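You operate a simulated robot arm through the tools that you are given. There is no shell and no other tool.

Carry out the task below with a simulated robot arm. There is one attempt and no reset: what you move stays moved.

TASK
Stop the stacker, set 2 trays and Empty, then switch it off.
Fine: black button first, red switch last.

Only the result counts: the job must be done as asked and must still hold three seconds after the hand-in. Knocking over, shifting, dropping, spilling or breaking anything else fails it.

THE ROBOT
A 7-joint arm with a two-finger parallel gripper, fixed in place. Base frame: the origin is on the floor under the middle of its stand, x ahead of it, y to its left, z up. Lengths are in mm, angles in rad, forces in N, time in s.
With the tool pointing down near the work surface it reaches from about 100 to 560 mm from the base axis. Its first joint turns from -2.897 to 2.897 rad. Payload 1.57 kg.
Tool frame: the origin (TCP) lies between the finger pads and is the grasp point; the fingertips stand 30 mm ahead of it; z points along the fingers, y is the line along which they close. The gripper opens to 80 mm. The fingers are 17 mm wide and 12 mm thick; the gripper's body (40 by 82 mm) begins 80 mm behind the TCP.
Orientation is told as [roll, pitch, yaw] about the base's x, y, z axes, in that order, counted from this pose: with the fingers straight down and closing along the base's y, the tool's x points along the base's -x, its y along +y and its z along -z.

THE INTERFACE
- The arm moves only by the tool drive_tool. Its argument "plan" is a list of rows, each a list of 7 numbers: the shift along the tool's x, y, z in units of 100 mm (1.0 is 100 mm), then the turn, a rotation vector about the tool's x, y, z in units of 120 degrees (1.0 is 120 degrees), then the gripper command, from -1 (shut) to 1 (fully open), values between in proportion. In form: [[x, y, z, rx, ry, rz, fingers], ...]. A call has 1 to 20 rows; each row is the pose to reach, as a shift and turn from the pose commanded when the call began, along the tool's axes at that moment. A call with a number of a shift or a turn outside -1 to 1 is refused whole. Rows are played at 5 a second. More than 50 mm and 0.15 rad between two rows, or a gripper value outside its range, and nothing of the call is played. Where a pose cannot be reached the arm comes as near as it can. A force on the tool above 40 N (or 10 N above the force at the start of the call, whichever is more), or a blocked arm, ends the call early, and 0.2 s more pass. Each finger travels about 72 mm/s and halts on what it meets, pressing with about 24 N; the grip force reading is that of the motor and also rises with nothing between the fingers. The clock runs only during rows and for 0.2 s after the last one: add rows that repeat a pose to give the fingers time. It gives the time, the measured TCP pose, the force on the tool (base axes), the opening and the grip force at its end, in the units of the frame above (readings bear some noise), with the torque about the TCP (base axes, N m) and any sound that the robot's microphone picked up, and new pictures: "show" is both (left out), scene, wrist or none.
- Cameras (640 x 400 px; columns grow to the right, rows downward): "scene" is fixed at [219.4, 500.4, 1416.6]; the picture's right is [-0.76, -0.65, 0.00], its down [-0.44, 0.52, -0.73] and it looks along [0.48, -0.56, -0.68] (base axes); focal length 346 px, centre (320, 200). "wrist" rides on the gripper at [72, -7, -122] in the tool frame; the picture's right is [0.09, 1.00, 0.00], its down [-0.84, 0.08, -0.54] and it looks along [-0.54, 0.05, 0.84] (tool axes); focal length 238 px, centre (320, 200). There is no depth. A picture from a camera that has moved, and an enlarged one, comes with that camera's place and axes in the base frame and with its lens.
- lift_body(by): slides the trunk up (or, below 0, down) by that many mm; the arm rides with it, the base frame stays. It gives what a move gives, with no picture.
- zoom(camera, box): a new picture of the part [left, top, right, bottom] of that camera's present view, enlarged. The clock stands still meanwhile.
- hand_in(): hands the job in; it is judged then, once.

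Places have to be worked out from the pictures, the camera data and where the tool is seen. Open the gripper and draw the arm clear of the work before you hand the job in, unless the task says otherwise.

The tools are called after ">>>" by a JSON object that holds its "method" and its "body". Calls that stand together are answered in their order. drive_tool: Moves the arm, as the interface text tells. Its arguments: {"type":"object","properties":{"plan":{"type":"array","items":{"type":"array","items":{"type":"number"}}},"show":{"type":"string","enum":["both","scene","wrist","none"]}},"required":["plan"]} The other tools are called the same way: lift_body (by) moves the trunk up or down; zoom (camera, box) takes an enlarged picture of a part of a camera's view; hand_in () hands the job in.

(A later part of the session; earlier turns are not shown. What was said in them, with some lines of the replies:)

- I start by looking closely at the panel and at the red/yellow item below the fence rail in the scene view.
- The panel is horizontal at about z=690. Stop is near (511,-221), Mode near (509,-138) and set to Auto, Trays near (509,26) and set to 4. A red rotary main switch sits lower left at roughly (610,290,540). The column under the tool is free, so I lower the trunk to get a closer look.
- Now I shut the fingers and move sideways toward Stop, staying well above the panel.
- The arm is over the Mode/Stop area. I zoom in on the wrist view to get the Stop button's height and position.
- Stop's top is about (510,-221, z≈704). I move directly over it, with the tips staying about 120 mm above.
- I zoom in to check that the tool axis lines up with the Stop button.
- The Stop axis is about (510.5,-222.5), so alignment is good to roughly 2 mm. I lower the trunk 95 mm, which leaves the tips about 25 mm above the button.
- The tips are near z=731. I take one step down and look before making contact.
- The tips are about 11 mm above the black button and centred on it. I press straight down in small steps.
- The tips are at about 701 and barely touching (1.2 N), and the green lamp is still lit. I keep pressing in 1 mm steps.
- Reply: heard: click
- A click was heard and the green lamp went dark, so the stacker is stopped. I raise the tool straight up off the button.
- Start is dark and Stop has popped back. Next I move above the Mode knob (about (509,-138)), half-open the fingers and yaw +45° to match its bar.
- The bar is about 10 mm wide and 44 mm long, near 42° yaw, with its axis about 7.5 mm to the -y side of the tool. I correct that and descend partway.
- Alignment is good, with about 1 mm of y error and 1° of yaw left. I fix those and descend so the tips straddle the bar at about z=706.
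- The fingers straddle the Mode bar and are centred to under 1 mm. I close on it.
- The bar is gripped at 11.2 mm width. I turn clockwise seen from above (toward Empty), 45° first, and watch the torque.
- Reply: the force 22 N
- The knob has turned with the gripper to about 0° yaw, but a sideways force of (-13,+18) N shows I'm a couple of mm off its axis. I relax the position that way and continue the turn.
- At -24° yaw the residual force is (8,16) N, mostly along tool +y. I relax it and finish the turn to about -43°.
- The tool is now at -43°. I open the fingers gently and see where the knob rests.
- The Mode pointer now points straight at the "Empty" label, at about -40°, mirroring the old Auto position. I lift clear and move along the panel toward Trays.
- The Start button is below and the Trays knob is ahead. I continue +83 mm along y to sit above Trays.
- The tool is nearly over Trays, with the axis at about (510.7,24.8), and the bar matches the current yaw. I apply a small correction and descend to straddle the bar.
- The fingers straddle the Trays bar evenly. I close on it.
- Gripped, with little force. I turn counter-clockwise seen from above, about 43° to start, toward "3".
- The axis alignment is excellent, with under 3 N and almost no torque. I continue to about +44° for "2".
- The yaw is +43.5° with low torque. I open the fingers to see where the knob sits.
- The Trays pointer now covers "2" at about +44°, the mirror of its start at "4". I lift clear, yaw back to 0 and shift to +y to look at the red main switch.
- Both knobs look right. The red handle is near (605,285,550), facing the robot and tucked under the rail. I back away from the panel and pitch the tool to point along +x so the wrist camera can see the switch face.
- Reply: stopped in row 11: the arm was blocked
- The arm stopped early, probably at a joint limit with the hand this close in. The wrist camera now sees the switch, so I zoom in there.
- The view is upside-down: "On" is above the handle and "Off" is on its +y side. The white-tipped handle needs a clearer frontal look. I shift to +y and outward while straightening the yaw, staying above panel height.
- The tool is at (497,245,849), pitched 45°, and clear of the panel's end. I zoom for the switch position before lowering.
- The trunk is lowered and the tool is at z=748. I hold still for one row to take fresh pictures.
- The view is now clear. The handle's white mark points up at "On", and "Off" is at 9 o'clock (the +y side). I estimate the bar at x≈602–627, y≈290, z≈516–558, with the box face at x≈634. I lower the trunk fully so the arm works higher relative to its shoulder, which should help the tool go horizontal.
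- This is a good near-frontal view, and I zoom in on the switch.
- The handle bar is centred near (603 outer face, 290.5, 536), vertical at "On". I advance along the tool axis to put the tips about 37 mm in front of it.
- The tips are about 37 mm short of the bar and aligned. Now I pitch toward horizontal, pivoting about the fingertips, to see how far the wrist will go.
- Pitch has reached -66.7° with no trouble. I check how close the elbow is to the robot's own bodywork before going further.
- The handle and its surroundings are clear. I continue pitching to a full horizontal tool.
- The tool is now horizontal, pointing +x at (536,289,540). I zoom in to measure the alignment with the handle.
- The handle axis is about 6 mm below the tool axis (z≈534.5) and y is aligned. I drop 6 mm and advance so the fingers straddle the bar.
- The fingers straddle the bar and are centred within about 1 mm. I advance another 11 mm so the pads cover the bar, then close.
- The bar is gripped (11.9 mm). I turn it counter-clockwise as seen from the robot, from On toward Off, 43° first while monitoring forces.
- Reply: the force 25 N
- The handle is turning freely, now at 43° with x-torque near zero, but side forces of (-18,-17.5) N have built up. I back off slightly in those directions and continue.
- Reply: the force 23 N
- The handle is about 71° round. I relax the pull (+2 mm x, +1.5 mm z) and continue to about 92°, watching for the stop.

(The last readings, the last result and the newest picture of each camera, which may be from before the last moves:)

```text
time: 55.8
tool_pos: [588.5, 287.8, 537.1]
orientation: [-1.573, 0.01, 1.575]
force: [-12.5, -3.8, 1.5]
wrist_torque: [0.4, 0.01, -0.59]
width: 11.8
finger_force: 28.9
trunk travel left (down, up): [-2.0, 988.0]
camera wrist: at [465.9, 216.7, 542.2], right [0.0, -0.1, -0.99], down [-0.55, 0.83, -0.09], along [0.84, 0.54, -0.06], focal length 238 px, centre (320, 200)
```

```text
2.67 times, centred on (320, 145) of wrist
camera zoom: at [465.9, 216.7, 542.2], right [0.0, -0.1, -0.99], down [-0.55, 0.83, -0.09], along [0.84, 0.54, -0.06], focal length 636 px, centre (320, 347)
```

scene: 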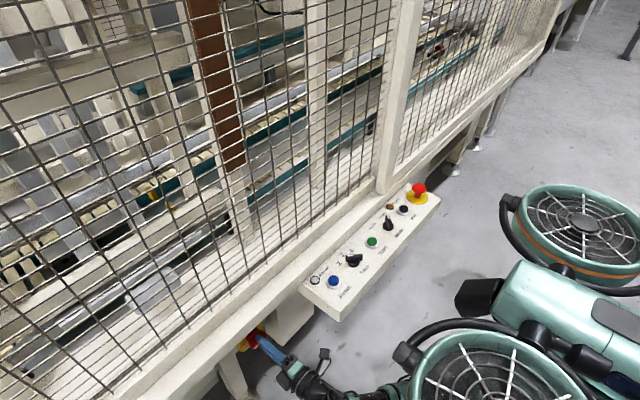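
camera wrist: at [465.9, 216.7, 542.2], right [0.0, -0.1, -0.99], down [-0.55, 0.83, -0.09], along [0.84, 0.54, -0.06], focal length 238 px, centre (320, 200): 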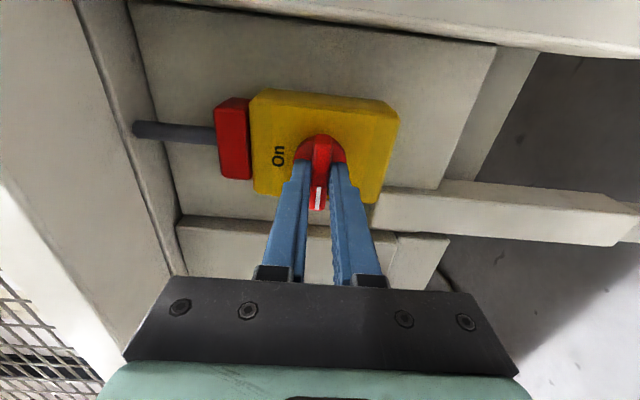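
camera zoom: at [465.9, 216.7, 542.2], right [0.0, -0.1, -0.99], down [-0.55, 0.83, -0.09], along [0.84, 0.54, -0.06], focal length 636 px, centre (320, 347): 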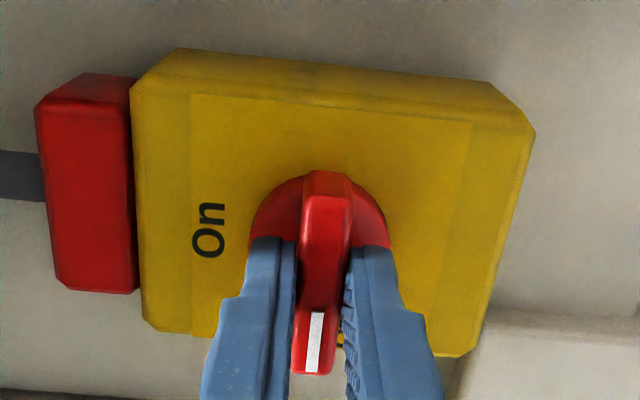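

The Power lamp has gone dark and x-torque has risen to 0.4 N·m at about 90°, so the handle is at Off. I open the fingers.

>>> {"method": "drive_tool", "body": {"plan": [[0, 0, 0, 0, 0, 0, -0.3], [0, 0, 0, 0, 0, 0, -0.2], [0, 0, 0, 0, 0, 0, -0.2]], "show": "wrist"}}

>>> {"method": "zoom", "body": {"camera": "wrist", "box": [220, 70, 420, 220]}}

```text
time: 56.6
tool_pos: [588.0, 287.5, 535.8]
orientation: [-1.569, 0.01, 1.572]
force: [0.1, 0.5, 0.1]
wrist_torque: [0.01, 0.01, 0.02]
width: 32.1
finger_force: 0.2
trunk travel left (down, up): [-2.0, 988.0]
camera wrist: at [466.2, 216.3, 541.7], right [0.0, -0.1, -0.99], down [-0.54, 0.84, -0.09], along [0.84, 0.54, -0.06], focal length 238 px, centre (320, 200)
```

wrist: 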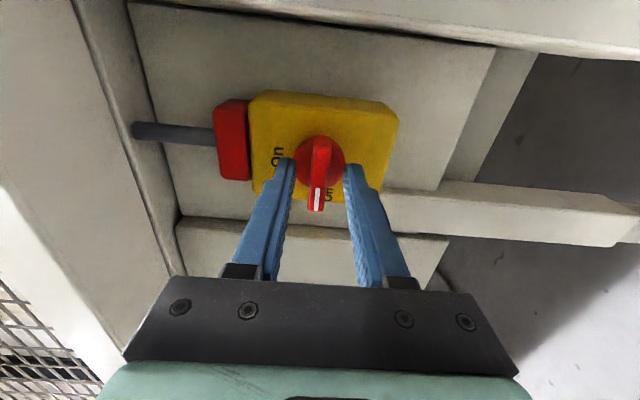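

```text
2.67 times, centred on (320, 145) of wrist
camera zoom: at [466.2, 216.3, 541.7], right [0.0, -0.1, -0.99], down [-0.54, 0.84, -0.09], along [0.84, 0.54, -0.06], focal length 636 px, centre (320, 347)
```

zoom: 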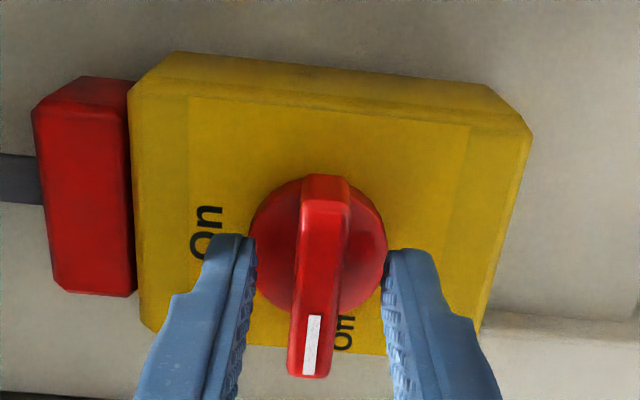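

The handle stayed put after release, horizontal at about 90°, pointing at "Off". I back the fingers straight out along -x.

>>> {"method": "drive_tool", "body": {"plan": [[0, 0, -0.08, 0, 0, 0, -0.2], [0, 0, -0.18, 0, 0, 0, -0.2], [0, 0, -0.3, 0, 0, 0, -0.2], [0, 0, -0.45, 0, 0, 0, -0.2], [0, 0, -0.6, 0, 0, 0, -0.2], [0, 0, -0.7, 0, 0, 0, -0.2], [0, 0, -0.7, 0, 0, 0, -0.2]], "show": "both"}}

>>> {"method": "zoom", "body": {"camera": "wrist", "box": [220, 40, 420, 190]}}

>>> {"method": "zoom", "body": {"camera": "scene", "box": [200, 300, 360, 400]}}

```text
time: 58.2
tool_pos: [519.7, 288.2, 535.1]
orientation: [-1.571, 0.012, 1.572]
force: [-0.3, 0.3, 0.5]
wrist_torque: [0.01, 0.0, 0.01]
width: 32.2
finger_force: 0.1
trunk travel left (down, up): [-2.0, 988.0]
camera wrist: at [396.8, 216.6, 541.0], right [0.0, -0.1, -0.99], down [-0.54, 0.84, -0.09], along [0.84, 0.54, -0.06], focal length 238 px, centre (320, 200)
```

scene: 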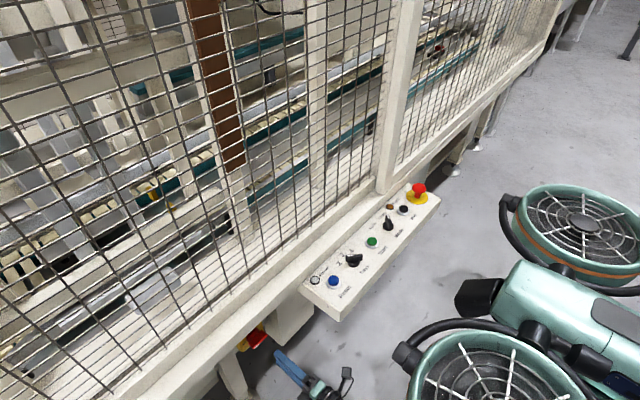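
wrist: 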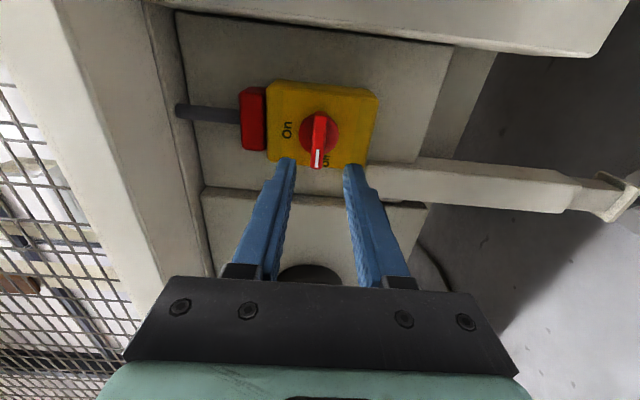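

```text
2.67 times, centred on (320, 115) of wrist
camera zoom: at [396.8, 216.6, 541.0], right [0.0, -0.1, -0.99], down [-0.54, 0.84, -0.09], along [0.84, 0.54, -0.06], focal length 636 px, centre (320, 427)
```

zoom: 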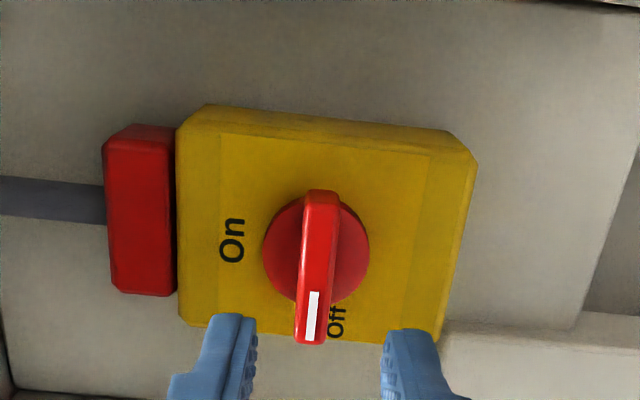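

```text
4.00 times, centred on (280, 350) of scene
camera zoom: at [219.4, 500.4, 1416.6], right [-0.76, -0.65, 0.0], down [-0.44, 0.52, -0.73], along [0.48, -0.56, -0.68], focal length 1383 px, centre (480, -400)
```

zoom: 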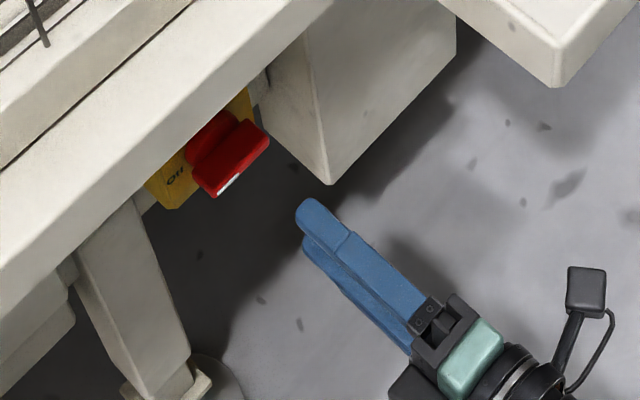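

The handle sits horizontal at Off, with the white mark toward the +y side, and nothing else has moved. I open the gripper fully and back farther away from the work.

>>> {"method": "drive_tool", "body": {"plan": [[0, 0, -0.12, 0, 0, 0, 0.2], [0, 0, -0.24, 0, 0, 0, 0.6], [0, 0, -0.36, 0, 0, 0, 1], [0, 0, -0.48, 0, 0, 0, 1], [0, 0, -0.6, 0, 0, 0, 1], [0, 0, -0.6, 0, 0, 0, 1]], "show": "both"}}

>>> {"method": "zoom", "body": {"camera": "scene", "box": [300, 170, 450, 300]}}

>>> {"method": "zoom", "body": {"camera": "wrist", "box": [220, 40, 420, 190]}}

```text
time: 59.6
tool_pos: [456.9, 287.6, 535.3]
orientation: [-1.569, 0.008, 1.572]
force: [0.0, -0.3, -0.4]
wrist_torque: [0.0, -0.02, -0.02]
width: 80.2
finger_force: 0.1
trunk travel left (down, up): [-2.0, 988.0]
camera wrist: at [335.6, 216.3, 541.2], right [0.0, -0.1, -0.99], down [-0.54, 0.84, -0.09], along [0.84, 0.54, -0.06], focal length 238 px, centre (320, 200)
```

scene: 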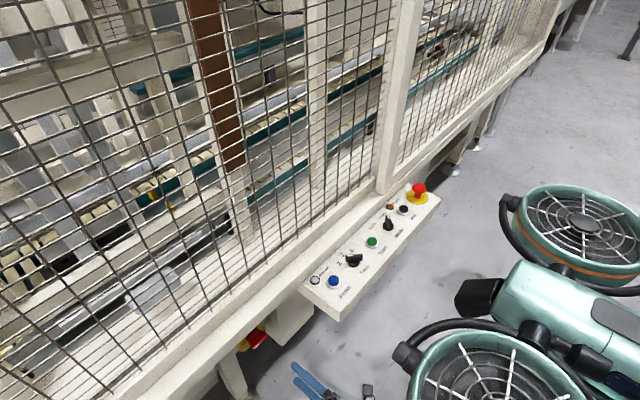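
wrist: 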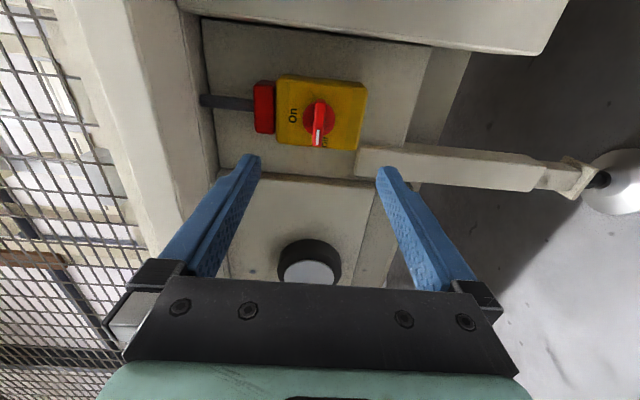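

```text
3.08 times, centred on (375, 235) of scene
camera zoom: at [219.4, 500.4, 1416.6], right [-0.76, -0.65, 0.0], down [-0.44, 0.52, -0.73], along [0.48, -0.56, -0.68], focal length 1064 px, centre (151, 92)
```

zoom: 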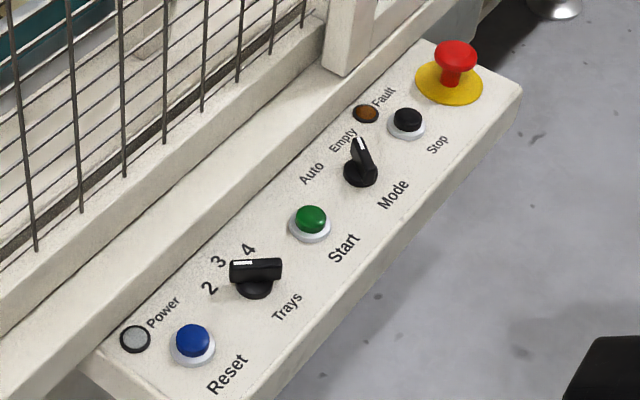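

```text
2.67 times, centred on (320, 115) of wrist
camera zoom: at [335.6, 216.3, 541.2], right [0.0, -0.1, -0.99], down [-0.54, 0.84, -0.09], along [0.84, 0.54, -0.06], focal length 636 px, centre (320, 427)
```

zoom: 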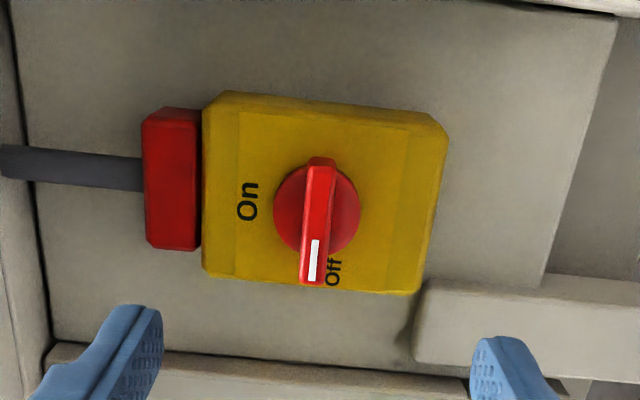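

Everything checks out: Start and Power are dark, Trays is at 2, Mode is at Empty, and the main switch is horizontal at Off. The gripper is fully open and clear of the work, so I hand the job in.

>>> {"method": "hand_in", "body": {}}

```text
The job is handed in.
```

The job is done and handed in, in the order you asked. I don't know the verdict: the hand-in call only confirmed receipt.

1. **Stop:** I pressed the black Stop button first. It clicked and the green Start lamp went dark.
2. **Mode:** I turned the knob from Auto to Empty. The pointer sits at the Empty label.
3. **Trays:** I turned the knob from 4 to 2. The pointer sits at the 2.
4. **Main switch:** I turned the red switch from On to Off last. The handle is horizontal, and the Power lamp is dark.

The final pictures show nothing else moved, including the emergency stop, which I never touched. The gripper is fully open and the arm is clear of the work.
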